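You operate a simulated robot arm through the tools that you are given. There is no shell and no other tool. Be economical: measure what you need, move in short steps, check, and stop when the job is done.

The job below is to be done with a simulated robot arm. You get a single attempt, and the scene is never put back.

JOB
Soften the bow tube, then shut the pin under the grey cap.
Fine: hold the grey button till the tube wrinkles before you open the cap; shut the cap again. Where these are worked on the way, their far stop is far enough and under half their travel is too little: grey cap.
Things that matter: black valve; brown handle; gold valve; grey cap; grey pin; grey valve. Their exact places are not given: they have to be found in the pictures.

The check looks at the end state, three seconds after you hand in, the way a careful person would. Anything else that was tipped, shoved, dropped, spilled or broken makes it a failure. Lids that push on must go on centred and level and be pressed home; caps that screw on are set level and turned clockwise until they are tight.

ROBOT AND FRAMES
A 6-joint arm with a fingered hand on a trunk, on a base that drives. Base frame: it is fixed to the floor where the robot stands at the start and does not move with it; the origin is under the middle of the robot, x ahead of it, y to its left, z up. Units: m, degrees, N and s.
With the tool pointing down near the work surface it reaches from about 0.24 to 0.68 m from the robot's upright axis, wherever it stands. Its first joint turns from -166.0 to 166.0 degrees. Places, roughly: black valve [2.5, 0.5, 0.5]; brown handle [1.6, 0.5, 0.5]; gold valve [3.1, -0.7, 0.5]; grey cap [0.5, -0.2, 0.6]; grey pin [0.5, -0.2, 0.6]; grey valve [0.5, -0.2, 0.6]. Payload 4 kg.
The tool frame sits at the grasp point between the pads (the TCP): z along the fingers, y along the line on which they close. The tips reach 0.026 m beyond it. The gripper opens to 0.148 m. The gripper's body begins 0.073 m behind the TCP. The gripper is a hand of 3 fingers: y runs from the thumb to the fingers, the wrist lies at [0, 0, -0.239] in the tool frame, and closing takes about 1.5 s.
Orientation is told as [roll, pitch, yaw] about the base's x, y, z axes, in that order, counted from this pose: with the fingers straight down and closing along the base's y, the tool's x points along the base's -x, its y along +y and its z along -z.

CONTROLS
- The arm moves only by the tool send_rows. Its argument "motion" is a list of rows, each a list of 6 numbers: the shift along the base's x, y, z in cm, then the turn, a rotation vector about the base's x, y, z in degrees. In form: [[x, y, z, rx, ry, rz], ...]. A call has 1 to 8 rows; each row shifts and turns the commanded pose from where the row before left it. "claw" is the closure in counts, from 0 (fully open) to 255 (shut), set as the call begins (left out, the last holds). Each row takes 0.2 s and may step no farther than 0.05 m and 8.6 degrees from the row before; otherwise, or with a gripper value out of range, the whole call is refused. Where a pose cannot be reached the arm comes as near as it can. A force on the tool above 70 N (or 10 N above the force at the start of the call, whichever is more), or a blocked arm, ends the call early, and 0.2 s more pass. Each finger travels about 0.153 m/s and halts on what it meets, pressing with about 24 N; the grip force reading is that of the motor and also rises with nothing between the fingers. The clock runs only during rows and for 0.2 s after the last one: add rows that do not move to give the fingers time. The reply holds the time, the measured pose of the TCP, the force on the tool along the base axes, the opening and the grip force, in the units named above and with some noise, with the torque about the TCP (base axes, N m) and any sound that the robot's microphone picked up.
- Cameras (640 x 400 px; columns grow to the right, rows downward): "scene" is now at [0.0561, 0.1779, 1.407]; the picture's right is [-0.39, -0.92, 0.00], its down [-0.66, 0.28, -0.70] and it looks along [0.65, -0.27, -0.71] (base axes); focal length 294 px, centre (320, 200). "wrist" rides on the gripper at [0.068, -0.039, -0.09] in the tool frame; the picture's right is [0.50, 0.87, 0.00], its down [-0.66, 0.38, -0.65] and it looks along [-0.57, 0.33, 0.76] (tool axes); focal length 222 px, centre (320, 200).
- get_image(camera): a new picture of that camera. It takes no simulated time.
- lift_body(by): slides the trunk up (or, below 0, down) by that many m; the arm and the scene camera ride with it, the base frame stays. It gives what a move gives, with no picture.
- steer(legs): drives the robot by 1 to 6 legs, each [ahead, left, turn to the left] in m, m and degrees, along the robot's own axes; the way and the turn of a leg run together, so that a leg with both is an arc; at most 1.5 m and 180 degrees a leg. The arm and the cameras ride along, it lands a little off, and it stops where it bumps. It gives what a move gives.
- set_fingers(finger1, finger2, thumb_bend): sets how far each is bent, from 0 (flat) to 1 (curled in); at 0.3 the hand is open as for a grip, at 0.7 the pads meet at the TCP. One left out holds its place. A second passes; each finger stops where it meets its share of the squeeze, and holds until it gets a number again. A gripper value or a shape takes the hand back. It gives what a move gives, with no picture; readings hold the bend of each and the force on the fingers (four entries, about 0 where the hand has none), thumb and palm.
- set_grasp(shape): the hand has 3 fingers and takes this shape, open, in about a second: jaw (thumb against the fingers, like two jaws); tri (thumb and two fingers); tip (a fingertip pinch); poke (one finger out to press); point (the index stretched); flat (the hand flat); cup (the hand cupped); fist (a fist). The gripper value then closes the fingers along that shape, each until it touches; the sizes above hold for jaw. It gives what a move gives, with no picture.
- turn_head(pan, tilt): turns the head with the scene camera to pan (to the left, within 120 degrees either way) and tilt (down, from -29 to 69), counted from straight ahead of the robot. It gives what a move gives.
- probe_pixels(camera, pixels): there is no depth. For up to 12 entries [column, row, z] of the newest picture of that camera ("zoom" is the newest enlarged one), the place [x, y] in the base frame at which the ray of that pixel passes the height z, good to about 0.002 m. It takes no simulated time.
- enlarge(camera, box): a new picture of the part [left, top, right, bottom] of that camera's present view, enlarged. It takes no simulated time.
- finish_job(): hands the job in; it is judged then, once.

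Work in short steps. Measure before you move; look again where a grasp or a placing could have gone wrong, and mend it. You have 80 turns and 60 pictures in all, those below and enlarged ones among them. Open the gripper and draw the arm clear of the work before you hand the job in, unless the task says otherwise; then end with one line.

The tools are called after "Emit:" as name(argument=value, ...) on one line, values as JSON. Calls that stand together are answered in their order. send_rows: Moves the arm, as the interface text tells. Its arguments: {"type":"object","properties":{"motion":{"type":"array","items":{"type":"array","items":{"type":"number"}}},"claw":{"type":"number"}},"required":["motion"]} The other tools are called the same way: lift_body (by) slides the trunk up or down; set_grasp (shape) gives the hand a shape; set_fingers (finger1, finger2, thumb_bend) moves the fingers one by one; steer (legs) drives the base; turn_head (pan, tilt) turns the head that bears the scene camera; get_image (camera) takes a picture; probe_pixels (camera, pixels) gives the place at which the rays of pixels pass given heights; enlarge (camera, box) takes an enlarged picture of a part of a camera's view; finish_job () hands the job in.

At the start:

```text
t: 0.0
tcp_pos: [0.5002, 0.0047, 0.93]
tcp_rot: [-0.1, 0.0, 0.0]
force: [0.7, 0.6, -0.1]
wrist_torque: [0.01, -0.01, -0.01]
grip_width: 0.148
grasp_force: 0.1
shape: jaw
bend: [0.3, 0.3, 0.3]
finger forces: [0.0, 0.1, 0.0, 0.0, 0.0, 0.0]
trunk travel left (down, up): [-0.15, 0.167]
robot x, y, heading: [0.0001, 0.0034, -0.1]
head pan, tilt: [-22.7, 45.6]
```

scene: 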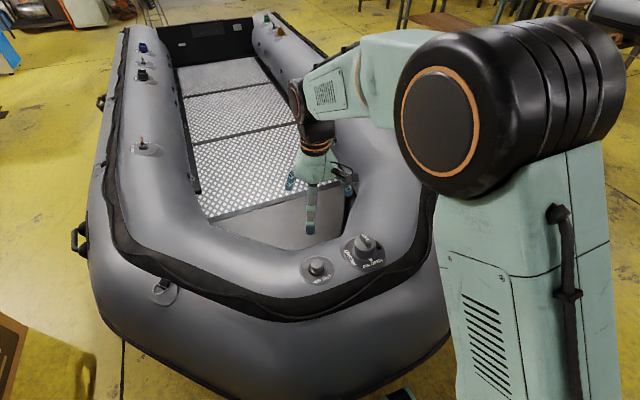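
wrist: 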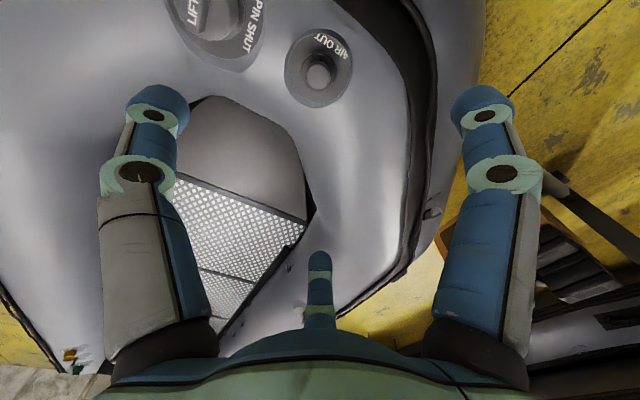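

The scene shows the boat's bow tube with a grey AIR OUT button near (318,266) and a grey cap near (364,245). I enlarge this area to read the writing.

Emit:
enlarge(camera="scene", box=[280, 215, 420, 302])

Emit:
enlarge(camera="wrist", box=[140, 0, 380, 150])

```text
4.57 times, centred on (350, 258) of scene
```

zoom: 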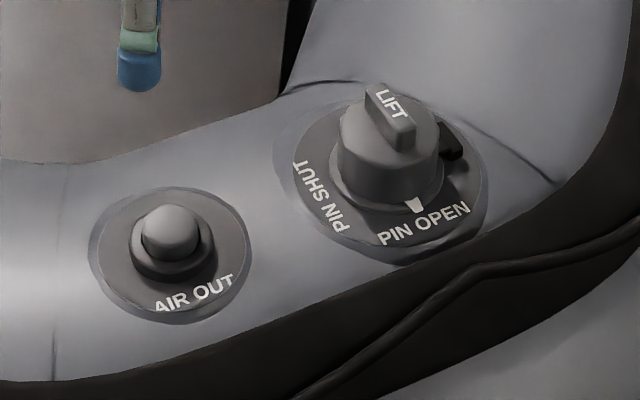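

```text
2.67 times, centred on (260, 75) of wrist
```

zoom: 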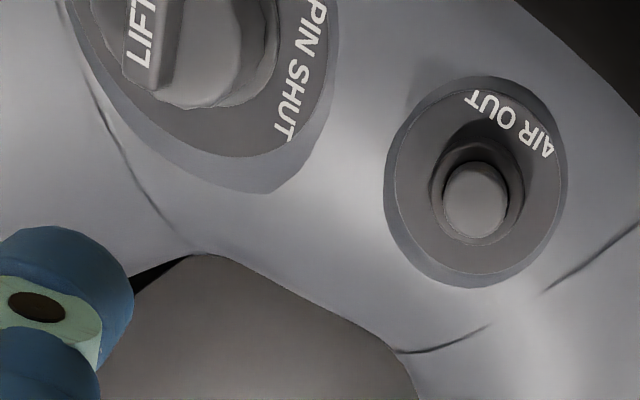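

The button top is at scene (317,265) and wrist (318,73), and the cap's fin is at scene (365,241) and wrist (196,17). I probe both at several heights to triangulate.

Emit:
probe_pixels(camera="scene", pixels=[[317, 262, 0.5], [317, 262, 0.6], [317, 262, 0.65], [365, 241, 0.5], [365, 241, 0.6], [365, 241, 0.7], [318, 272, 0.6], [364, 260, 0.6]])

Emit:
probe_pixels(camera="wrist", pixels=[[318, 75, 0.5], [318, 75, 0.6], [318, 75, 0.65], [196, 17, 0.5], [196, 17, 0.6], [196, 17, 0.7]])

```text
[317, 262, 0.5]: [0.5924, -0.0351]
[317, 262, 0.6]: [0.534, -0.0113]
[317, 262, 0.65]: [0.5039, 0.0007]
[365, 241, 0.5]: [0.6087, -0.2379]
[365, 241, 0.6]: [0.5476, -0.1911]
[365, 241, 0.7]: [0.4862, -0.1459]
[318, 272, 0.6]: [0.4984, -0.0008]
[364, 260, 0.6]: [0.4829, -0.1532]
```

```text
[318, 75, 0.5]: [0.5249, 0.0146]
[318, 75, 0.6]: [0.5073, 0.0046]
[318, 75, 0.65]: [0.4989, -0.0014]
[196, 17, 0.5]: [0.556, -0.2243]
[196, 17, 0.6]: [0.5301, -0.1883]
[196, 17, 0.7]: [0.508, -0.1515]
```

The button triangulates to about (0.500, 0.000, 0.65) and the cap's fin to about (0.52, -0.17, 0.65). I set the poke shape and look at where its finger sits.

Emit:
set_grasp(shape="poke")

Emit:
get_image(camera="wrist")

Emit:
get_image(camera="scene")

```text
t: 0.9
tcp_pos: [0.4995, 0.0047, 0.9304]
tcp_rot: [0.0, 0.1, 0.0]
force: [-0.7, -0.3, 0.4]
wrist_torque: [0.02, -0.03, -0.01]
grip_width: 0.0001
grasp_force: 0.0
shape: poke
bend: [1.0, 1.0, 0.4]
finger forces: [0.0, 0.0, 0.0, 0.0, 0.0, 0.1]
trunk travel left (down, up): [-0.15, 0.167]
robot x, y, heading: [-0.0015, 0.0005, -0.0]
head pan, tilt: [-22.7, 45.6]
```

```text
55 pictures are left
```

wrist: 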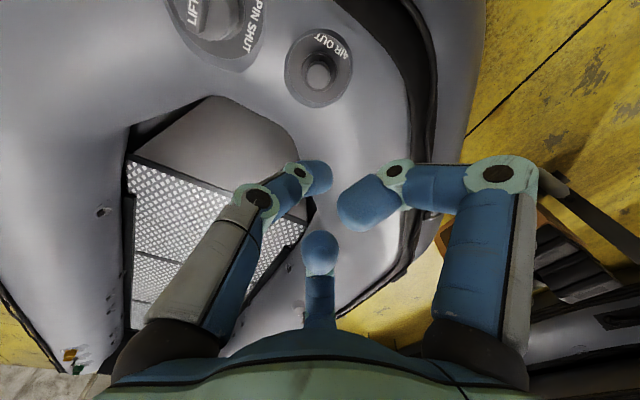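

```text
54 pictures are left
```

scene: 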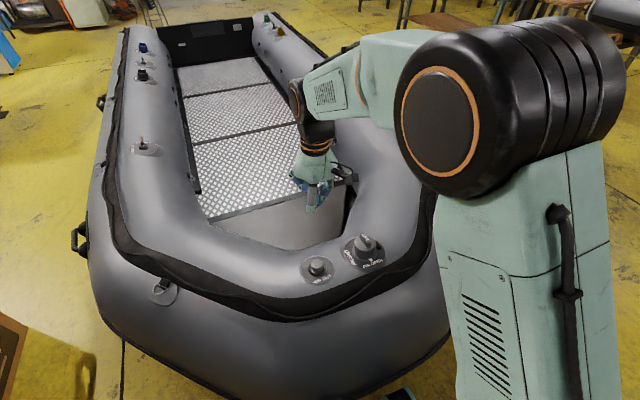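

I look closer at the hand in this shape.

Emit:
enlarge(camera="scene", box=[270, 130, 380, 220])

Emit:
set_grasp(shape="jaw")

Emit:
send_rows(motion=[[0, 0, 0, 0, 0, 0], [0, 0, 0, 0, 0, 0], [0, 0, 0, 0, 0, 0], [0, 0, 0, 0, 0, 0], [0, 0, 0, 0, 0, 0], [0, 0, 0, 0, 0, 0], [0, 0, 0, 0, 0, 0], [0, 0, 0, 0, 0, 0]], claw=255)

Emit:
enlarge(camera="scene", box=[270, 130, 380, 220])

Emit:
get_image(camera="wrist")

```text
4.44 times, centred on (325, 175) of scene
```

zoom: 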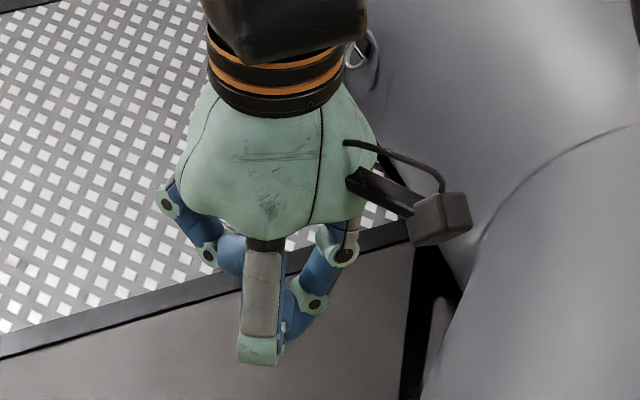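

```text
t: 1.8
tcp_pos: [0.4997, 0.0049, 0.93]
tcp_rot: [-0.1, 0.0, 0.0]
force: [0.5, -0.5, 0.6]
wrist_torque: [0.0, 0.0, -0.02]
grip_width: 0.1478
grasp_force: 0.1
shape: jaw
bend: [0.3, 0.3, 0.3]
finger forces: [0.0, 0.1, 0.1, 0.0, 0.0, 0.1]
trunk travel left (down, up): [-0.15, 0.167]
robot x, y, heading: [-0.0042, -0.0016, -0.1]
head pan, tilt: [-22.7, 45.6]
```

```text
t: 3.6
tcp_pos: [0.4982, 0.0048, 0.9294]
tcp_rot: [0.0, 0.0, 0.0]
force: [0.3, -0.7, -0.8]
wrist_torque: [-0.02, 0.01, 0.0]
grip_width: 0.0001
grasp_force: 23.8
shape: jaw
bend: [0.7, 0.7, 0.7]
finger forces: [0.0, 0.0, 0.1, 0.1, 0.1, 0.0]
trunk travel left (down, up): [-0.15, 0.167]
robot x, y, heading: [-0.0009, -0.0001, -0.2]
head pan, tilt: [-22.7, 45.6]
```

```text
4.44 times, centred on (325, 175) of scene
```

zoom: 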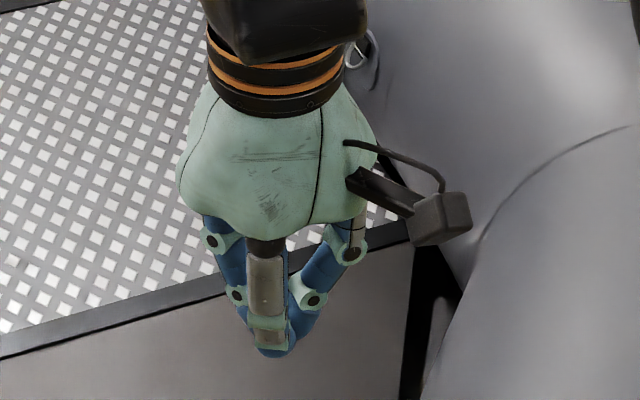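

```text
51 pictures are left
```

wrist: 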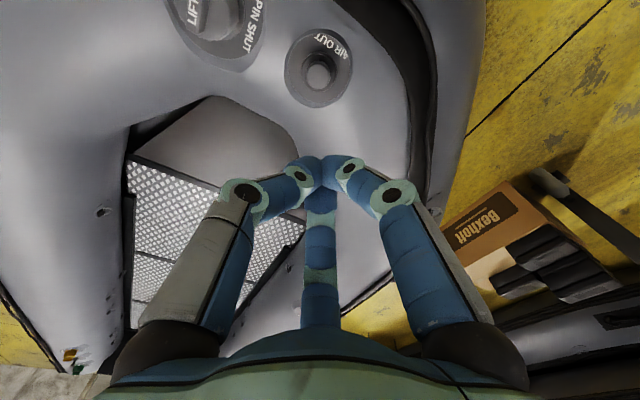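

The closed jaw makes a clean three-finger cone at the TCP, good for pressing. I lower it to about 4 cm above the button.

Emit:
send_rows(motion=[[0, -0.5, -4.5, 0, 0, 0], [0, 0, -4.5, 0, 0, 0], [0, 0, -4, 0, 0, 0], [0, 0, -4, 0, 0, 0], [0, 0, -3, 0, 0, 0], [0, 0, 0, 0, 0, 0]])

Emit:
get_image(camera="wrist")

Emit:
enlarge(camera="scene", box=[260, 200, 420, 300])

```text
t: 5.0
tcp_pos: [0.499, 0.0027, 0.7282]
tcp_rot: [0.1, 0.0, -0.1]
force: [0.3, -0.3, 0.5]
wrist_torque: [0.04, 0.02, 0.01]
grip_width: 0.0
grasp_force: 24.3
shape: jaw
bend: [0.7, 0.7, 0.7]
finger forces: [0.1, 0.0, 0.0, 0.0, 0.0, 0.0]
trunk travel left (down, up): [-0.15, 0.167]
robot x, y, heading: [0.0003, -0.0, 0.2]
head pan, tilt: [-22.7, 45.6]
```

```text
50 pictures are left
```

wrist: 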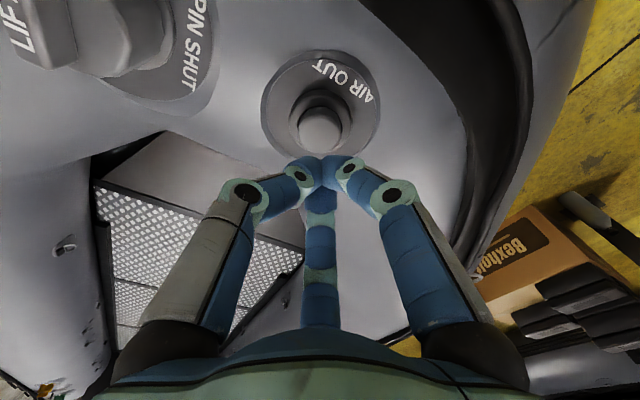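

```text
4.00 times, centred on (340, 250) of scene
```

zoom: 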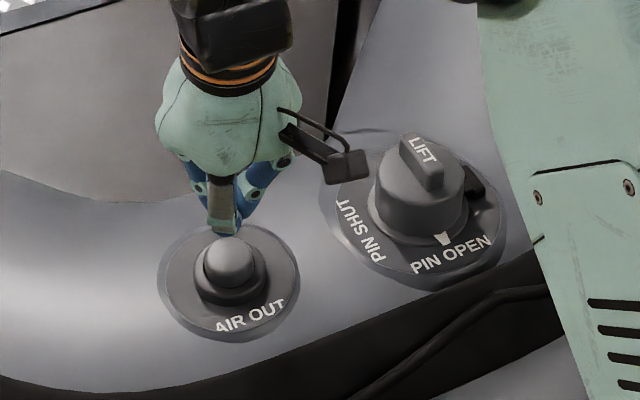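

The button top is now at wrist (320,126) and zoom (231,255). I probe again for a sharper fix, and also probe points on the cap.

Emit:
probe_pixels(camera="wrist", pixels=[[320, 124, 0.6], [320, 124, 0.62], [320, 124, 0.64], [320, 124, 0.66], [299, 124, 0.64], [341, 124, 0.64], [28, 30, 0.66], [28, 30, 0.7]])

Emit:
probe_pixels(camera="zoom", pixels=[[231, 255, 0.6], [231, 255, 0.62], [231, 255, 0.64], [231, 255, 0.66], [206, 258, 0.64], [257, 258, 0.64], [420, 158, 0.66], [420, 158, 0.7], [412, 140, 0.68], [434, 180, 0.68], [231, 280, 0.6], [421, 200, 0.6]])

```text
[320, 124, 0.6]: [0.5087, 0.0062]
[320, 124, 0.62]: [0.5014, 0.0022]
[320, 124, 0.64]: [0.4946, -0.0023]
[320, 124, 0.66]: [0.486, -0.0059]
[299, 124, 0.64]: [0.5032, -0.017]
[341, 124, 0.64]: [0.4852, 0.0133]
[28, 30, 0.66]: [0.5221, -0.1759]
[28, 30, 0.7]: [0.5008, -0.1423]
```

```text
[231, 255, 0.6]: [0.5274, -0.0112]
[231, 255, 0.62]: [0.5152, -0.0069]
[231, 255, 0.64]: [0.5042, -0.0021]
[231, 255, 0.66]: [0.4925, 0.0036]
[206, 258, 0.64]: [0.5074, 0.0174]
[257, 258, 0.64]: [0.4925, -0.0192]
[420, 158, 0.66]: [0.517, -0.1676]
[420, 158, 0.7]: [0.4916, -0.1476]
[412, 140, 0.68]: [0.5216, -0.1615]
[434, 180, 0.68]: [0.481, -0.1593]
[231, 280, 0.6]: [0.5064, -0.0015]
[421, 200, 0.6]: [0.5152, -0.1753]
```

The button's centre is about (0.500, -0.002), top near 0.645. I come down onto it and begin pressing.

Emit:
send_rows(motion=[[0.1, -0.4, -3, 0, 0, 0], [0, 0, -2, 0, 0, 0], [0, 0, -0.7, 0, 0, 0], [0, 0, -0.5, 0, 0, 0], [0, 0, -0.4, 0, 0, 0], [0, 0, 0, 0, 0, 0]])

Emit:
enlarge(camera="scene", box=[260, 200, 420, 300])

```text
t: 6.4
tcp_pos: [0.5009, -0.0064, 0.6662]
tcp_rot: [0.0, -0.3, 0.0]
force: [-0.9, 2.5, 31.9]
wrist_torque: [0.27, 0.02, 0.01]
grip_width: 0.0
grasp_force: 23.9
shape: jaw
bend: [0.7, 0.7, 0.7]
finger forces: [0.0, 0.0, 0.0, 0.0, 0.0, 0.0]
trunk travel left (down, up): [-0.15, 0.167]
robot x, y, heading: [-0.0022, -0.002, -0.1]
head pan, tilt: [-22.7, 45.6]
heard: click
```

```text
4.00 times, centred on (340, 250) of scene
```

zoom: 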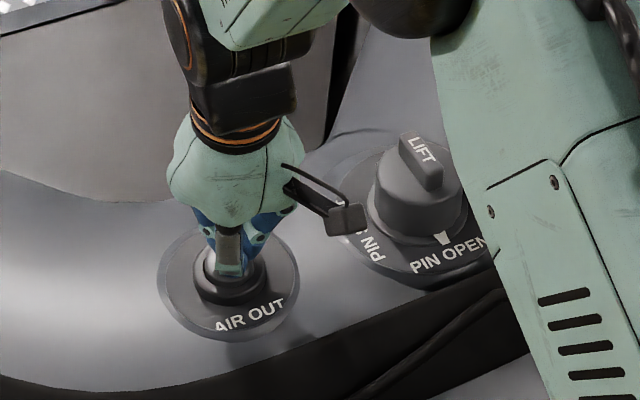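

A click and about 32 N show that the button is pressed. I hold it and watch the tube.

Emit:
send_rows(motion=[[0, 0, 0, 0, 0, 0], [0, 0, 0, 0, 0, 0], [0, 0, 0, 0, 0, 0], [0, 0, 0, 0, 0, 0], [0, 0, 0, 0, 0, 0], [0, 0, 0, 0, 0, 0], [0, 0, 0, 0, 0, 0], [0, 0, 0, 0, 0, 0]])

Emit:
get_image(camera="scene")

```text
t: 8.2
tcp_pos: [0.501, -0.0044, 0.6673]
tcp_rot: [-0.1, -0.3, 0.0]
force: [7.9, 3.6, 41.2]
wrist_torque: [0.42, -0.3, -0.05]
grip_width: 0.0
grasp_force: 24.3
shape: jaw
bend: [0.7, 0.7, 0.7]
finger forces: [0.1, 53.9, 0.0, 0.0, 0.0, 0.0]
trunk travel left (down, up): [-0.15, 0.167]
robot x, y, heading: [-0.0015, -0.0001, 0.0]
head pan, tilt: [-22.7, 45.6]
```

```text
47 pictures are left
```

scene: 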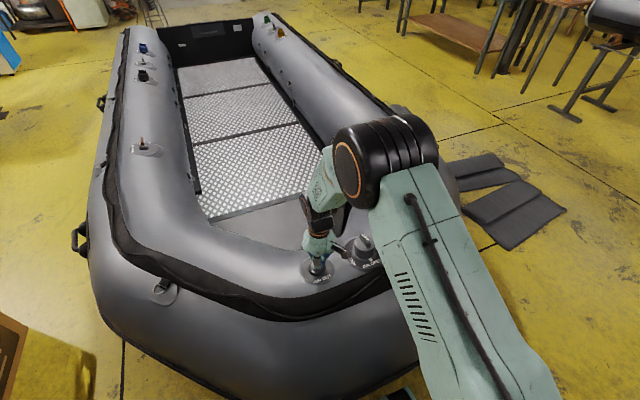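

There are no wrinkles yet, and the force is a steady 41 N. I keep holding.

Emit:
send_rows(motion=[[0, 0, 0, 0, 0, 0], [0, 0, 0, 0, 0, 0], [0, 0, 0, 0, 0, 0], [0, 0, 0, 0, 0, 0], [0, 0, 0, 0, 0, 0], [0, 0, 0, 0, 0, 0], [0, 0, 0, 0, 0, 0], [0, 0, 0, 0, 0, 0]])

Emit:
send_rows(motion=[[0, 0, 0, 0, 0, 0], [0, 0, 0, 0, 0, 0], [0, 0, 0, 0, 0, 0], [0, 0, 0, 0, 0, 0], [0, 0, 0, 0, 0, 0], [0, 0, 0, 0, 0, 0], [0, 0, 0, 0, 0, 0], [0, 0, 0, 0, 0, 0]])

Emit:
get_image(camera="scene")

```text
t: 10.0
tcp_pos: [0.5008, -0.0047, 0.6661]
tcp_rot: [0.0, -0.2, -0.1]
force: [8.5, 4.7, 42.7]
wrist_torque: [0.39, -0.34, -0.06]
grip_width: 0.0
grasp_force: 23.2
shape: jaw
bend: [0.7, 0.7, 0.7]
finger forces: [0.1, 54.0, 0.0, 0.0, 0.0, 0.1]
trunk travel left (down, up): [-0.15, 0.167]
robot x, y, heading: [-0.0016, -0.0041, -0.2]
head pan, tilt: [-22.7, 45.6]
```

```text
t: 11.8
tcp_pos: [0.4998, -0.0035, 0.6669]
tcp_rot: [0.1, -0.3, 0.0]
force: [9.0, 4.7, 42.2]
wrist_torque: [0.42, -0.34, -0.03]
grip_width: 0.0
grasp_force: 23.9
shape: jaw
bend: [0.7, 0.7, 0.7]
finger forces: [0.1, 54.0, 0.0, 0.0, 0.0, 0.1]
trunk travel left (down, up): [-0.15, 0.167]
robot x, y, heading: [-0.0035, 0.0011, -0.2]
head pan, tilt: [-22.7, 45.6]
```

```text
46 pictures are left
```

scene: 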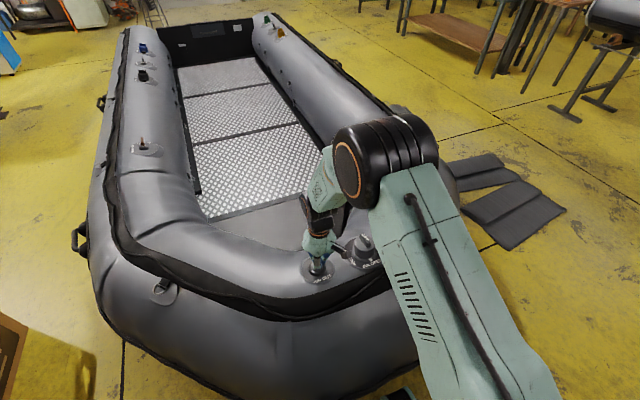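

Creases seem to be appearing near (200,195). I enlarge to check.

Emit:
enlarge(camera="scene", box=[80, 130, 400, 330])

```text
2.00 times, centred on (240, 230) of scene
```

zoom: 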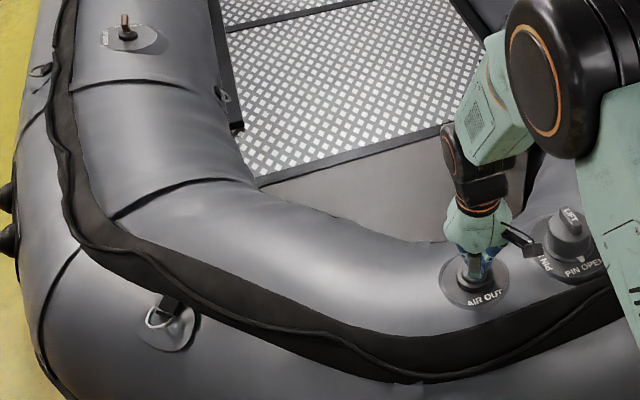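

The tube is slackening, though it's hard to tell the seams from wrinkles. I hold for a little longer and compare the same crop.

Emit:
send_rows(motion=[[0, 0, 0, 0, 0, 0], [0, 0, 0, 0, 0, 0], [0, 0, 0, 0, 0, 0], [0, 0, 0, 0, 0, 0], [0, 0, 0, 0, 0, 0], [0, 0, 0, 0, 0, 0], [0, 0, 0, 0, 0, 0], [0, 0, 0, 0, 0, 0]])

Emit:
enlarge(camera="scene", box=[80, 130, 400, 330])

```text
t: 13.6
tcp_pos: [0.501, -0.0044, 0.6672]
tcp_rot: [-0.1, -0.3, 0.0]
force: [9.3, 4.5, 42.7]
wrist_torque: [0.37, -0.29, -0.07]
grip_width: 0.0
grasp_force: 24.3
shape: jaw
bend: [0.7, 0.7, 0.7]
finger forces: [0.0, 54.0, 0.0, 0.0, 0.0, 0.1]
trunk travel left (down, up): [-0.15, 0.167]
robot x, y, heading: [0.0046, -0.0005, 0.2]
head pan, tilt: [-22.7, 45.6]
```

```text
2.00 times, centred on (240, 230) of scene
```

zoom: 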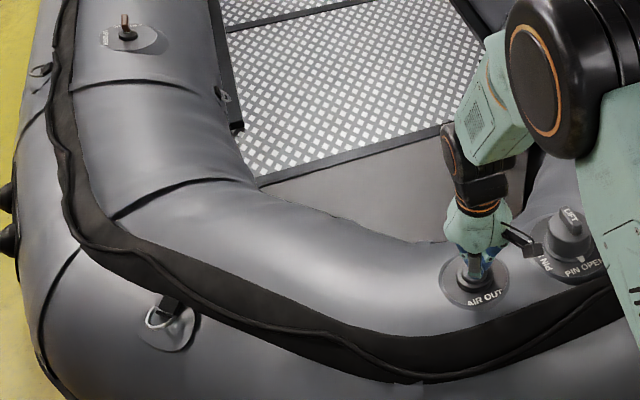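

The change is small and no clear wrinkles show yet. I hold on for a few more seconds.

Emit:
send_rows(motion=[[0, 0, 0, 0, 0, 0], [0, 0, 0, 0, 0, 0], [0, 0, 0, 0, 0, 0], [0, 0, 0, 0, 0, 0], [0, 0, 0, 0, 0, 0], [0, 0, 0, 0, 0, 0], [0, 0, 0, 0, 0, 0], [0, 0, 0, 0, 0, 0]])

Emit:
enlarge(camera="scene", box=[80, 130, 400, 330])

Emit:
get_image(camera="wrist")

```text
t: 15.4
tcp_pos: [0.4998, -0.0039, 0.6656]
tcp_rot: [0.0, -0.3, 0.0]
force: [9.1, 4.5, 43.5]
wrist_torque: [0.41, -0.28, -0.05]
grip_width: 0.0
grasp_force: 24.0
shape: jaw
bend: [0.7, 0.7, 0.7]
finger forces: [0.1, 54.0, 0.0, 0.1, 0.0, 0.0]
trunk travel left (down, up): [-0.15, 0.167]
robot x, y, heading: [-0.0017, -0.0019, 0.1]
head pan, tilt: [-22.7, 45.6]
```

```text
2.00 times, centred on (240, 230) of scene
```

zoom: 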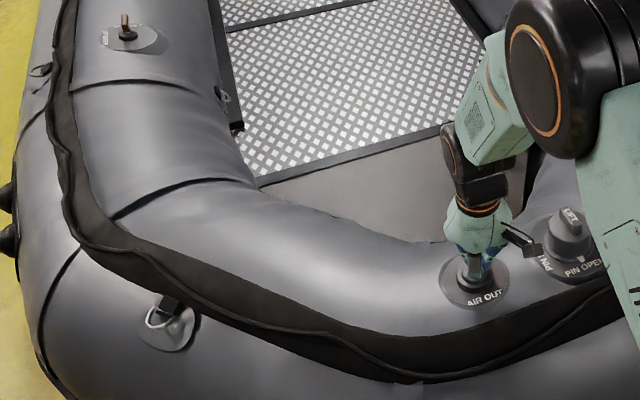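

```text
42 pictures are left
```

wrist: 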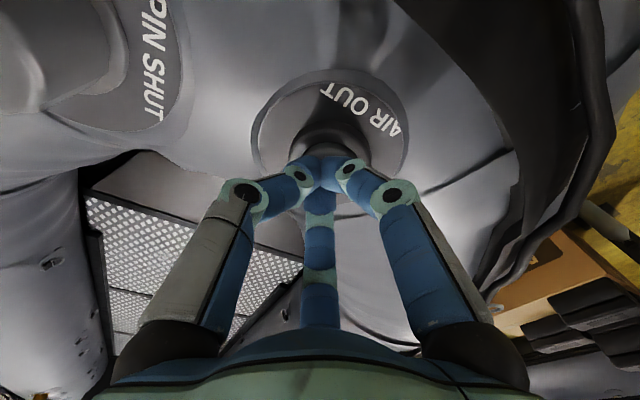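

The wrist view shows ripples starting around the plates and seams. I hold further until the wrinkles are unmistakable.

Emit:
send_rows(motion=[[0, 0, 0, 0, 0, 0], [0, 0, 0, 0, 0, 0], [0, 0, 0, 0, 0, 0], [0, 0, 0, 0, 0, 0], [0, 0, 0, 0, 0, 0], [0, 0, 0, 0, 0, 0], [0, 0, 0, 0, 0, 0], [0, 0, 0, 0, 0, 0]])

Emit:
send_rows(motion=[[0, 0, 0, 0, 0, 0], [0, 0, 0, 0, 0, 0], [0, 0, 0, 0, 0, 0], [0, 0, 0, 0, 0, 0], [0, 0, 0, 0, 0, 0], [0, 0, 0, 0, 0, 0], [0, 0, 0, 0, 0, 0], [0, 0, 0, 0, 0, 0]])

Emit:
enlarge(camera="scene", box=[80, 130, 400, 330])

```text
t: 17.2
tcp_pos: [0.5003, -0.0044, 0.6667]
tcp_rot: [-0.1, -0.4, 0.0]
force: [9.3, 4.5, 41.7]
wrist_torque: [0.43, -0.28, -0.04]
grip_width: 0.0
grasp_force: 23.4
shape: jaw
bend: [0.7, 0.7, 0.7]
finger forces: [0.1, 54.0, 0.1, 0.0, 0.0, 0.0]
trunk travel left (down, up): [-0.15, 0.167]
robot x, y, heading: [0.0012, -0.0002, 0.0]
head pan, tilt: [-22.7, 45.6]
```

```text
t: 19.0
tcp_pos: [0.4997, -0.0045, 0.6656]
tcp_rot: [0.0, -0.2, 0.0]
force: [9.8, 4.1, 42.2]
wrist_torque: [0.41, -0.33, -0.06]
grip_width: 0.0
grasp_force: 23.9
shape: jaw
bend: [0.7, 0.7, 0.7]
finger forces: [0.0, 54.0, 0.0, 0.1, 0.0, 0.0]
trunk travel left (down, up): [-0.15, 0.167]
robot x, y, heading: [-0.0003, 0.0012, -0.1]
head pan, tilt: [-22.7, 45.6]
```

```text
2.00 times, centred on (240, 230) of scene
```

zoom: 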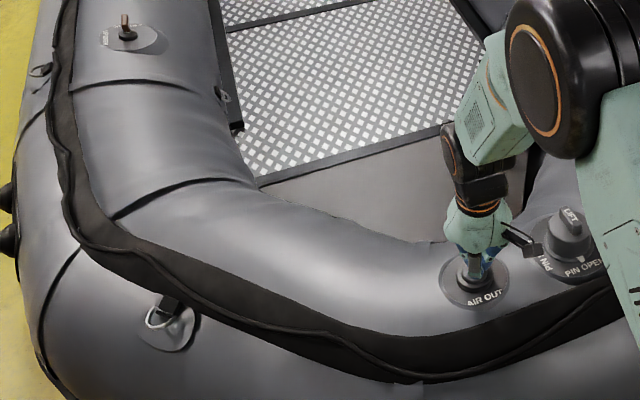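

The changes look close to levelling off, with faint ripples at zoom (150,110) and (350,250). I compare the tube closely in the wrist camera and hold a bit more.

Emit:
send_rows(motion=[[0, 0, 0, 0, 0, 0], [0, 0, 0, 0, 0, 0], [0, 0, 0, 0, 0, 0], [0, 0, 0, 0, 0, 0], [0, 0, 0, 0, 0, 0], [0, 0, 0, 0, 0, 0], [0, 0, 0, 0, 0, 0], [0, 0, 0, 0, 0, 0]])

Emit:
get_image(camera="wrist")

Emit:
enlarge(camera="scene", box=[100, 150, 260, 250])

```text
t: 20.8
tcp_pos: [0.5015, -0.0032, 0.6664]
tcp_rot: [-0.1, -0.3, 0.0]
force: [9.0, 4.6, 41.4]
wrist_torque: [0.38, -0.28, -0.02]
grip_width: 0.0001
grasp_force: 24.6
shape: jaw
bend: [0.7, 0.7, 0.7]
finger forces: [0.1, 54.0, 0.1, 0.1, 0.0, 0.0]
trunk travel left (down, up): [-0.15, 0.167]
robot x, y, heading: [-0.0025, -0.0016, -0.0]
head pan, tilt: [-22.7, 45.6]
```

```text
40 pictures are left
```

wrist: 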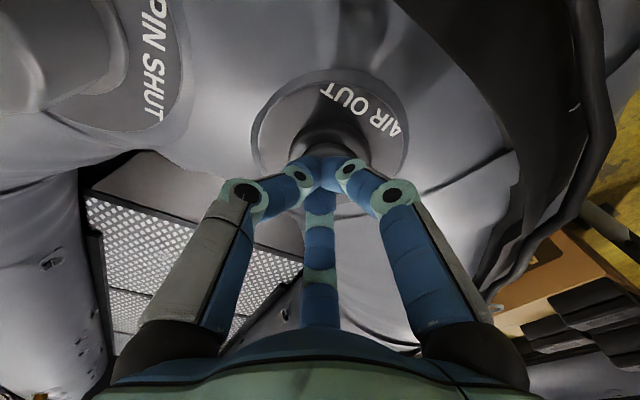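

```text
4.00 times, centred on (180, 200) of scene
```

zoom: 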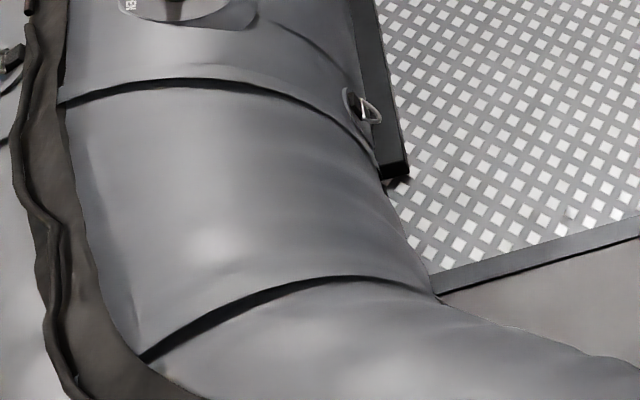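

The black strip has gone wavy and ripples show. I hold about 5 s more and compare the same crop to see whether it's still changing.

Emit:
send_rows(motion=[[0, 0, 0, 0, 0, 0], [0, 0, 0, 0, 0, 0], [0, 0, 0, 0, 0, 0], [0, 0, 0, 0, 0, 0], [0, 0, 0, 0, 0, 0], [0, 0, 0, 0, 0, 0], [0, 0, 0, 0, 0, 0], [0, 0, 0, 0, 0, 0]])

Emit:
send_rows(motion=[[0, 0, 0, 0, 0, 0], [0, 0, 0, 0, 0, 0], [0, 0, 0, 0, 0, 0], [0, 0, 0, 0, 0, 0], [0, 0, 0, 0, 0, 0], [0, 0, 0, 0, 0, 0], [0, 0, 0, 0, 0, 0], [0, 0, 0, 0, 0, 0]])

Emit:
send_rows(motion=[[0, 0, 0, 0, 0, 0], [0, 0, 0, 0, 0, 0], [0, 0, 0, 0, 0, 0], [0, 0, 0, 0, 0, 0], [0, 0, 0, 0, 0, 0], [0, 0, 0, 0, 0, 0], [0, 0, 0, 0, 0, 0], [0, 0, 0, 0, 0, 0]])

Emit:
enlarge(camera="scene", box=[100, 150, 260, 250])

```text
t: 22.6
tcp_pos: [0.5008, -0.0034, 0.666]
tcp_rot: [0.0, -0.4, 0.0]
force: [9.4, 4.5, 43.0]
wrist_torque: [0.43, -0.3, -0.03]
grip_width: 0.0001
grasp_force: 23.7
shape: jaw
bend: [0.7, 0.7, 0.7]
finger forces: [0.1, 54.0, 0.1, 0.1, 0.0, 0.1]
trunk travel left (down, up): [-0.15, 0.167]
robot x, y, heading: [0.0008, 0.0018, -0.0]
head pan, tilt: [-22.7, 45.6]
```

```text
t: 24.4
tcp_pos: [0.4999, -0.0034, 0.6663]
tcp_rot: [-0.1, -0.3, 0.0]
force: [9.5, 3.5, 41.8]
wrist_torque: [0.4, -0.29, -0.06]
grip_width: 0.0
grasp_force: 24.6
shape: jaw
bend: [0.7, 0.7, 0.7]
finger forces: [0.0, 54.1, 0.1, 0.0, 0.1, 0.1]
trunk travel left (down, up): [-0.15, 0.167]
robot x, y, heading: [-0.0021, 0.0015, -0.2]
head pan, tilt: [-22.7, 45.6]
```

```text
t: 26.2
tcp_pos: [0.5003, -0.0043, 0.6665]
tcp_rot: [0.0, -0.3, 0.0]
force: [9.3, 5.5, 41.6]
wrist_torque: [0.39, -0.33, -0.07]
grip_width: 0.0
grasp_force: 23.7
shape: jaw
bend: [0.7, 0.7, 0.7]
finger forces: [0.1, 54.1, 0.0, 0.1, 0.0, 0.1]
trunk travel left (down, up): [-0.15, 0.167]
robot x, y, heading: [-0.0008, -0.0027, -0.2]
head pan, tilt: [-22.7, 45.6]
```

```text
4.00 times, centred on (180, 200) of scene
```

zoom: 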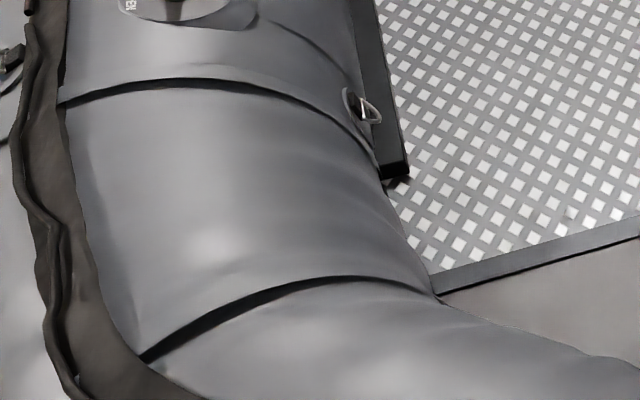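

The tube has stopped changing: it is soft and creased. I release the button and rise well above it, toward the cap, to look.

Emit:
send_rows(motion=[[0, 0, 2, 0, 0, 0], [0, 0, 4, 0, 0, 0], [0, 0, 4.5, 0, 0, 0], [0, 0, 4.5, 0, 0, 0], [0, 0, 4.5, 0, 0, 0], [0, 0, 0, 0, 0, 0], [0, 0, 0, 0, 0, 0]])

Emit:
get_image(camera="wrist")

Emit:
get_image(camera="scene")

Emit:
enlarge(camera="scene", box=[280, 215, 420, 302])

```text
t: 27.8
tcp_pos: [0.5041, -0.0042, 0.8596]
tcp_rot: [0.0, 0.0, 0.0]
force: [0.1, -0.9, -1.1]
wrist_torque: [0.03, 0.0, 0.01]
grip_width: 0.0003
grasp_force: 24.2
shape: jaw
bend: [0.7, 0.7, 0.7]
finger forces: [0.0, 0.1, 0.0, 0.0, 0.0, 0.1]
trunk travel left (down, up): [-0.15, 0.167]
robot x, y, heading: [-0.0027, 0.001, -0.1]
head pan, tilt: [-22.7, 45.6]
```

```text
37 pictures are left
```

wrist: 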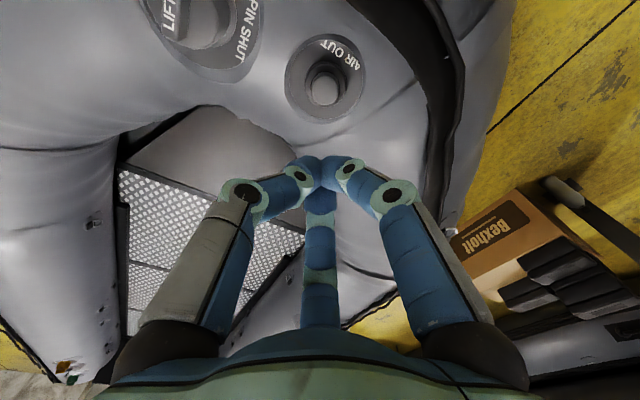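

```text
36 pictures are left
```

scene: 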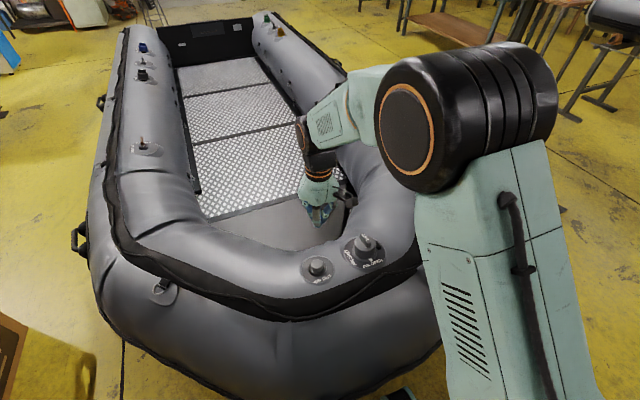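

```text
4.57 times, centred on (350, 258) of scene
```

zoom: 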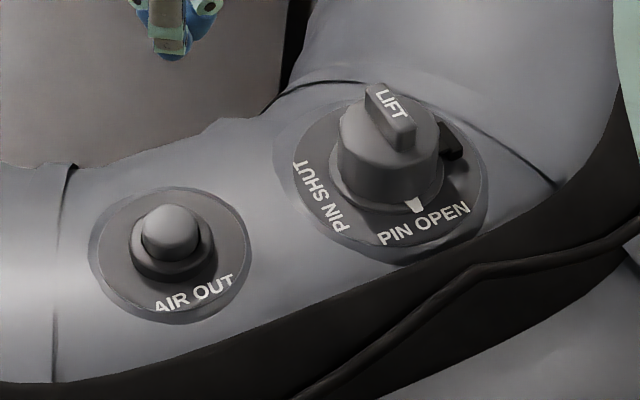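

The softening is clear now: the bow creases by the plates. For the cap, the black hinge seems to be on its -y side. I move closer for a good wrist view, with the fingers open.

Emit:
send_rows(motion=[[-1, -4, 0, 0, 0, 0], [-1, -4, 0, 0, 0, 0], [-1, -4, 0, 0, 0, 0], [0, -2, -3, 0, 0, 0], [0, 0, -3, 0, 0, 0], [0, 0, 0, 0, 0, 0], [0, 0, 0, 0, 0, 0]], claw=0)

Emit:
get_image(camera="wrist")

```text
t: 29.4
tcp_pos: [0.4691, -0.1443, 0.7985]
tcp_rot: [0.0, 0.0, 0.0]
force: [-0.7, -0.7, -0.1]
wrist_torque: [0.01, 0.0, 0.0]
grip_width: 0.148
grasp_force: 0.1
shape: jaw
bend: [0.3, 0.3, 0.3]
finger forces: [0.0, 0.0, 0.0, 0.1, 0.1, 0.1]
trunk travel left (down, up): [-0.15, 0.167]
robot x, y, heading: [0.0018, -0.0034, 0.0]
head pan, tilt: [-22.7, 45.6]
```

```text
34 pictures are left
```

wrist: 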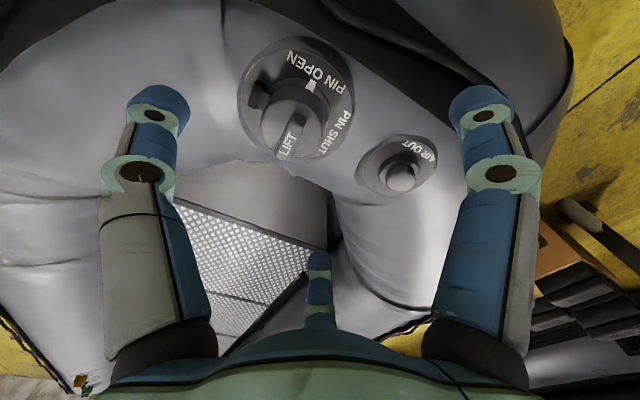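

Cap and hinge are in clear view around (300,105). I enlarge for detail.

Emit:
enlarge(camera="wrist", box=[220, 30, 380, 180])

Emit:
enlarge(camera="scene", box=[315, 210, 415, 280])

```text
2.67 times, centred on (300, 105) of wrist
```

zoom: 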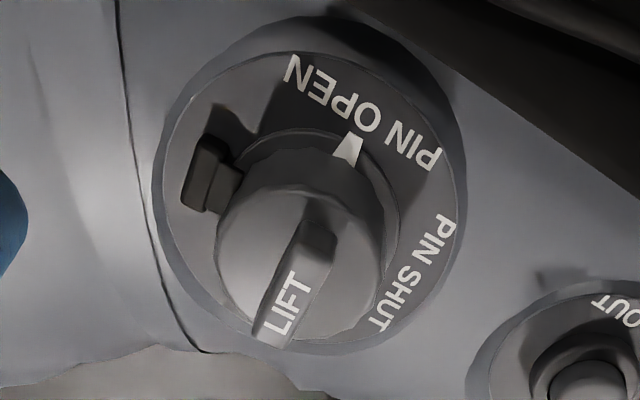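

```text
5.71 times, centred on (365, 245) of scene
```

zoom: 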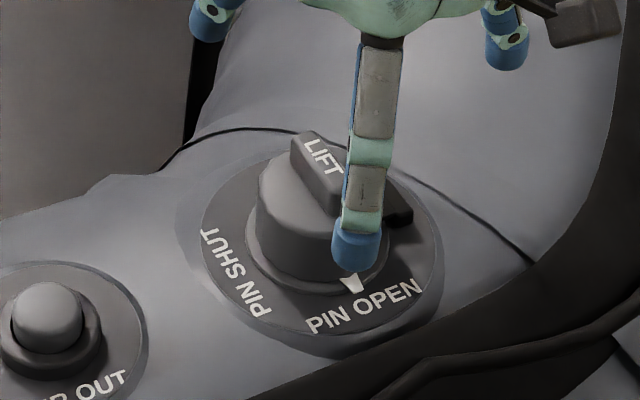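

I probe the fin's two ends, the hinge and the mark in the wrist camera, and the fin and hinge in the scene camera.

Emit:
probe_pixels(camera="wrist", pixels=[[299.3, 116.2, 0.66], [299.3, 116.2, 0.68], [299.3, 116.2, 0.7], [283.1, 155.6, 0.66], [283.1, 155.6, 0.68], [283.1, 155.6, 0.7], [259.6, 96.8, 0.61], [259.6, 96.8, 0.63], [311, 86, 0.6], [311, 86, 0.62], [296.6, 107, 0.6], [296.6, 107, 0.62]])

Emit:
probe_pixels(camera="scene", pixels=[[361.4, 234.4, 0.66], [361.4, 234.4, 0.68], [361.4, 234.4, 0.7], [369.5, 242.5, 0.66], [369.5, 242.5, 0.68], [369.5, 242.5, 0.7], [379.5, 247, 0.61], [379.5, 247, 0.63], [370.5, 259, 0.6], [370.5, 259, 0.62], [364, 250, 0.6], [364, 250, 0.62]])

```text
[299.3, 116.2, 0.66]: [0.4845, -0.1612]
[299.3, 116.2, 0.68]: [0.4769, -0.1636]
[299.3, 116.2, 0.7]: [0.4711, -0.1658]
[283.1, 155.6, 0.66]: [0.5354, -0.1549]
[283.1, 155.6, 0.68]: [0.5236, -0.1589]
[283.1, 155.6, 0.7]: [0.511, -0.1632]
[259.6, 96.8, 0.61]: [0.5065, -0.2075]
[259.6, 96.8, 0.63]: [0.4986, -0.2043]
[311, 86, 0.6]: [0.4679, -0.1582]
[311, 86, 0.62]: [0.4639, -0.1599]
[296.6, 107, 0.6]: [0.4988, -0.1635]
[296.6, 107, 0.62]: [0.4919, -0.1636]
```

```text
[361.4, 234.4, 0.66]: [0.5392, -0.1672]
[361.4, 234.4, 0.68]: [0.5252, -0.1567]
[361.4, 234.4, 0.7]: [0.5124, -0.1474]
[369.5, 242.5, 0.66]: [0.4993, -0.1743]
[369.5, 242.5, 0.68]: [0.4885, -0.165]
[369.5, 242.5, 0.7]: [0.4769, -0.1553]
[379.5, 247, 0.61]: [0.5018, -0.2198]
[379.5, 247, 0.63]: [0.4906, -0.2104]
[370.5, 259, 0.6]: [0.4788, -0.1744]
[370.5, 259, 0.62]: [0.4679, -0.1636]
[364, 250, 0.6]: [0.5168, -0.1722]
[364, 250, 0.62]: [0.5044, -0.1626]
```

The fin runs along x from about 0.480 to 0.525 at y≈-0.161, top z≈0.683. The hinge axis is at about y≈-0.208, z≈0.63. I bring the open hand over the fin and down.

Emit:
send_rows(motion=[[2, -1, 0, 0, 0, 0], [1.3, -0.6, -3, 0, 0, 0], [0, 0, -3, 0, 0, 0], [0, 0, -2.5, 0, 0, 0], [0, 0, -1.8, 0, 0, 0], [0, 0, 0, 0, 0, 0]], claw=60)

Emit:
get_image(camera="wrist")

Emit:
enlarge(camera="scene", box=[300, 200, 420, 280])

```text
t: 30.8
tcp_pos: [0.502, -0.1637, 0.6955]
tcp_rot: [0.0, 0.0, 0.0]
force: [-0.3, -0.5, -0.1]
wrist_torque: [0.0, 0.02, 0.01]
grip_width: 0.1137
grasp_force: 0.2
shape: jaw
bend: [0.26, 0.26, 0.53]
finger forces: [0.0, 0.1, 0.1, 0.0, 0.0, 0.0]
trunk travel left (down, up): [-0.15, 0.167]
robot x, y, heading: [0.0007, 0.002, 0.0]
head pan, tilt: [-22.7, 45.6]
```

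```text
31 pictures are left
```

wrist: 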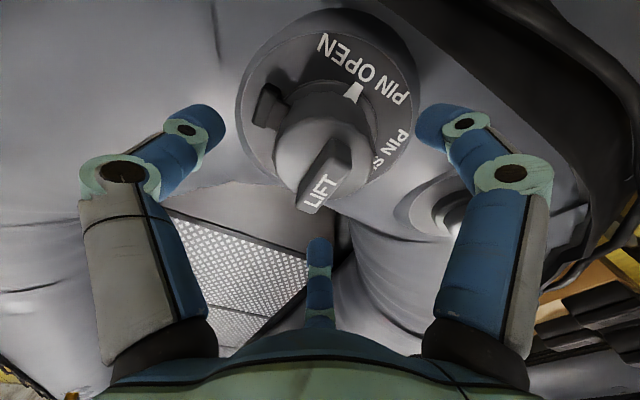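

```text
5.00 times, centred on (360, 240) of scene
```

zoom: 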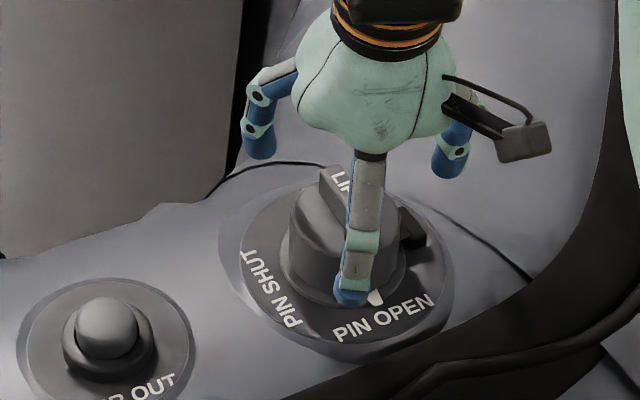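

The fin is right at the TCP pixel (about (322,185)). I lower 0.5 cm and close.

Emit:
send_rows(motion=[[0, 0.2, -0.5, 0, 0, 0], [0, 0, 0, 0, 0, 0], [0, 0, 0, 0, 0, 0], [0, 0, 0, 0, 0, 0], [0, 0, 0, 0, 0, 0], [0, 0, 0, 0, 0, 0], [0, 0, 0, 0, 0, 0]], claw=255)

Emit:
get_image(camera="wrist")

Emit:
enlarge(camera="scene", box=[300, 200, 420, 280])

```text
t: 32.4
tcp_pos: [0.5019, -0.1591, 0.6921]
tcp_rot: [0.1, 0.0, 0.0]
force: [-10.3, -0.3, 2.7]
wrist_torque: [0.13, 0.59, -0.02]
grip_width: 0.0238
grasp_force: 23.5
shape: jaw
bend: [0.77, 0.78, 0.7]
finger forces: [25.3, 12.3, 0.0, 0.0, 24.4, 0.0]
trunk travel left (down, up): [-0.15, 0.167]
robot x, y, heading: [0.0003, 0.0031, 0.1]
head pan, tilt: [-22.7, 45.6]
```

```text
29 pictures are left
```

wrist: 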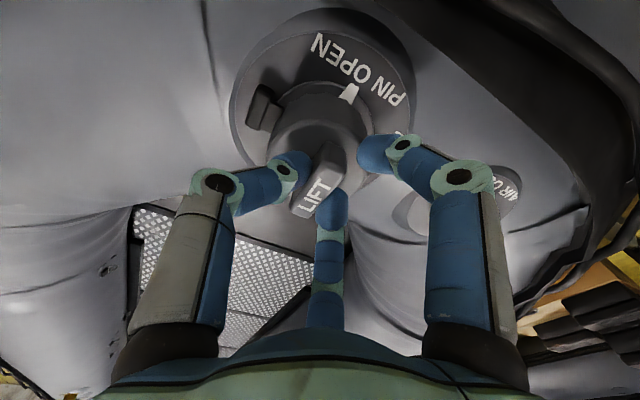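

```text
5.00 times, centred on (360, 240) of scene
```

zoom: 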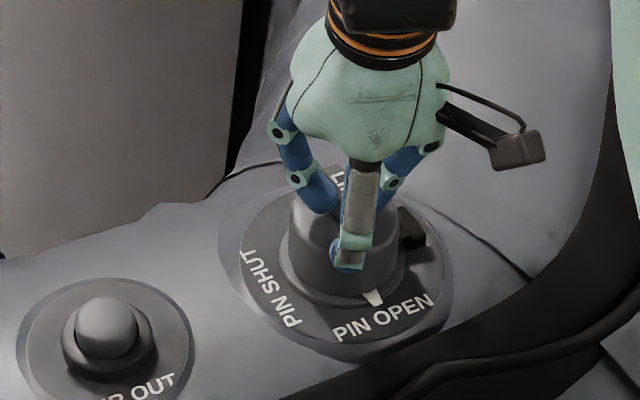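

The thumb and fingers hold the fin (fingers 25, 12 and 24 N). I try the first 16° of the arc about the hinge.

Emit:
send_rows(motion=[[0, -0.45, 0.33, 4, 0, 0], [0, -0.46, 0.29, 4, 0, 0], [0, -0.49, 0.26, 4, 0, 0], [0, -0.5, 0.23, 4, 0, 0], [0, 0, 0, 0, 0, 0]])

Emit:
enlarge(camera="scene", box=[300, 200, 420, 280])

```text
t: 33.6
tcp_pos: [0.5033, -0.1775, 0.7037]
tcp_rot: [15.9, 0.0, -0.1]
force: [-6.5, -0.4, -0.7]
wrist_torque: [0.05, 0.44, 0.09]
grip_width: 0.023
grasp_force: 24.2
shape: jaw
bend: [0.77, 0.78, 0.7]
finger forces: [23.3, 12.2, 0.1, 0.1, 23.9, 0.0]
trunk travel left (down, up): [-0.15, 0.167]
robot x, y, heading: [-0.0003, 0.0005, -0.0]
head pan, tilt: [-22.7, 45.6]
```

```text
5.00 times, centred on (360, 240) of scene
```

zoom: 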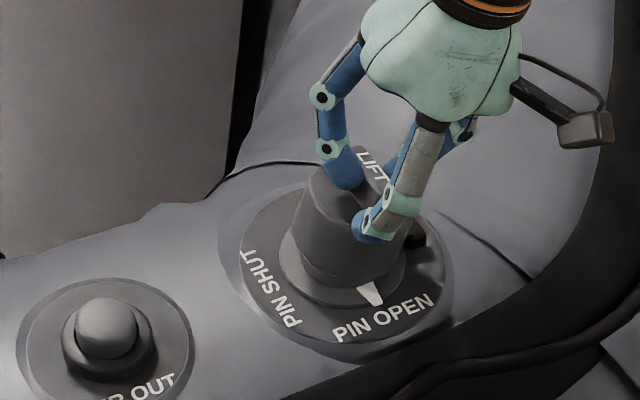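

The cap tilts cleanly with little force. I continue the arc to about 48°.

Emit:
send_rows(motion=[[0, -1.04, 0.35, 8, 0, 0], [0, -1.09, 0.19, 8, 0, 0], [0, -1.1, 0.05, 8, 0, 0], [0, -1.1, -0.11, 8, 0, 0], [0, 0, 0, 0, 0, 0]])

Emit:
enlarge(camera="scene", box=[300, 200, 420, 280])

```text
t: 34.8
tcp_pos: [0.5031, -0.2213, 0.7064]
tcp_rot: [48.1, 0.0, -0.1]
force: [-4.3, -0.5, -0.9]
wrist_torque: [-0.09, 0.16, 0.08]
grip_width: 0.022
grasp_force: 24.1
shape: jaw
bend: [0.76, 0.78, 0.7]
finger forces: [19.9, 13.1, 0.0, 0.1, 25.7, 0.0]
trunk travel left (down, up): [-0.15, 0.167]
robot x, y, heading: [-0.0005, -0.0026, 0.0]
head pan, tilt: [-22.7, 45.6]
```

```text
5.00 times, centred on (360, 240) of scene
```

zoom: 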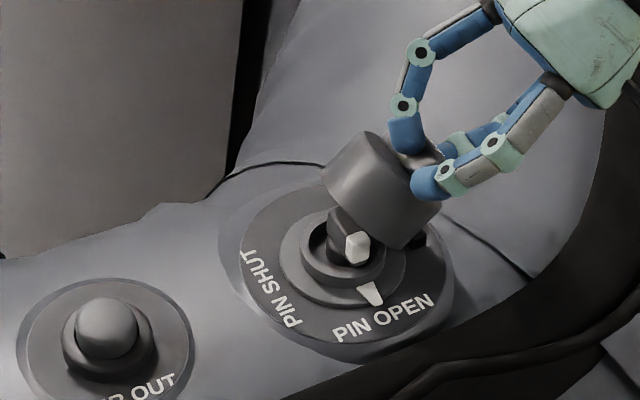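

The pin is in view under the cap, with a white marker at zoom (357,246). I carry the cap on to about 80°.

Emit:
send_rows(motion=[[0, -1.07, -0.26, 8, 0, 0], [0, -1.02, -0.41, 8, 0, 0], [0, -0.97, -0.54, 8, 0, 0], [0, -0.87, -0.67, 8, 0, 0], [0, 0, 0, 0, 0, 0]])

Emit:
enlarge(camera="scene", box=[300, 190, 444, 280])

```text
t: 36.0
tcp_pos: [0.4545, -0.2094, 0.7052]
tcp_rot: [79.8, -0.1, -0.3]
force: [0.1, -0.3, -0.8]
wrist_torque: [0.03, 0.01, -0.01]
grip_width: 0.0162
grasp_force: 23.7
shape: jaw
bend: [0.81, 0.79, 0.72]
finger forces: [0.0, 0.0, 0.1, 0.0, 0.1, 0.1]
out of reach, approached as far as the arm can: row 2, 3, 4
trunk travel left (down, up): [-0.15, 0.167]
robot x, y, heading: [0.0012, 0.0008, 0.1]
head pan, tilt: [-22.7, 45.6]
```

```text
4.44 times, centred on (372, 235) of scene
```

zoom: 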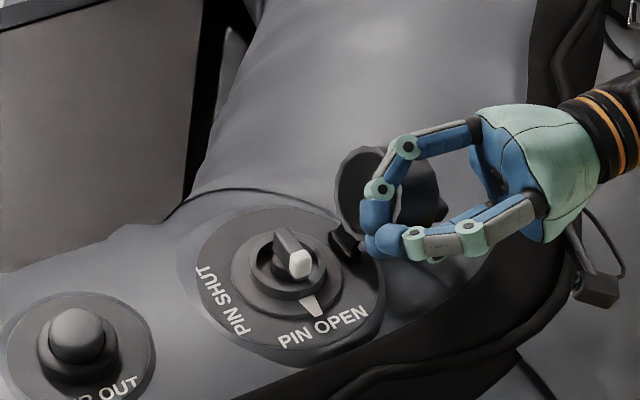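

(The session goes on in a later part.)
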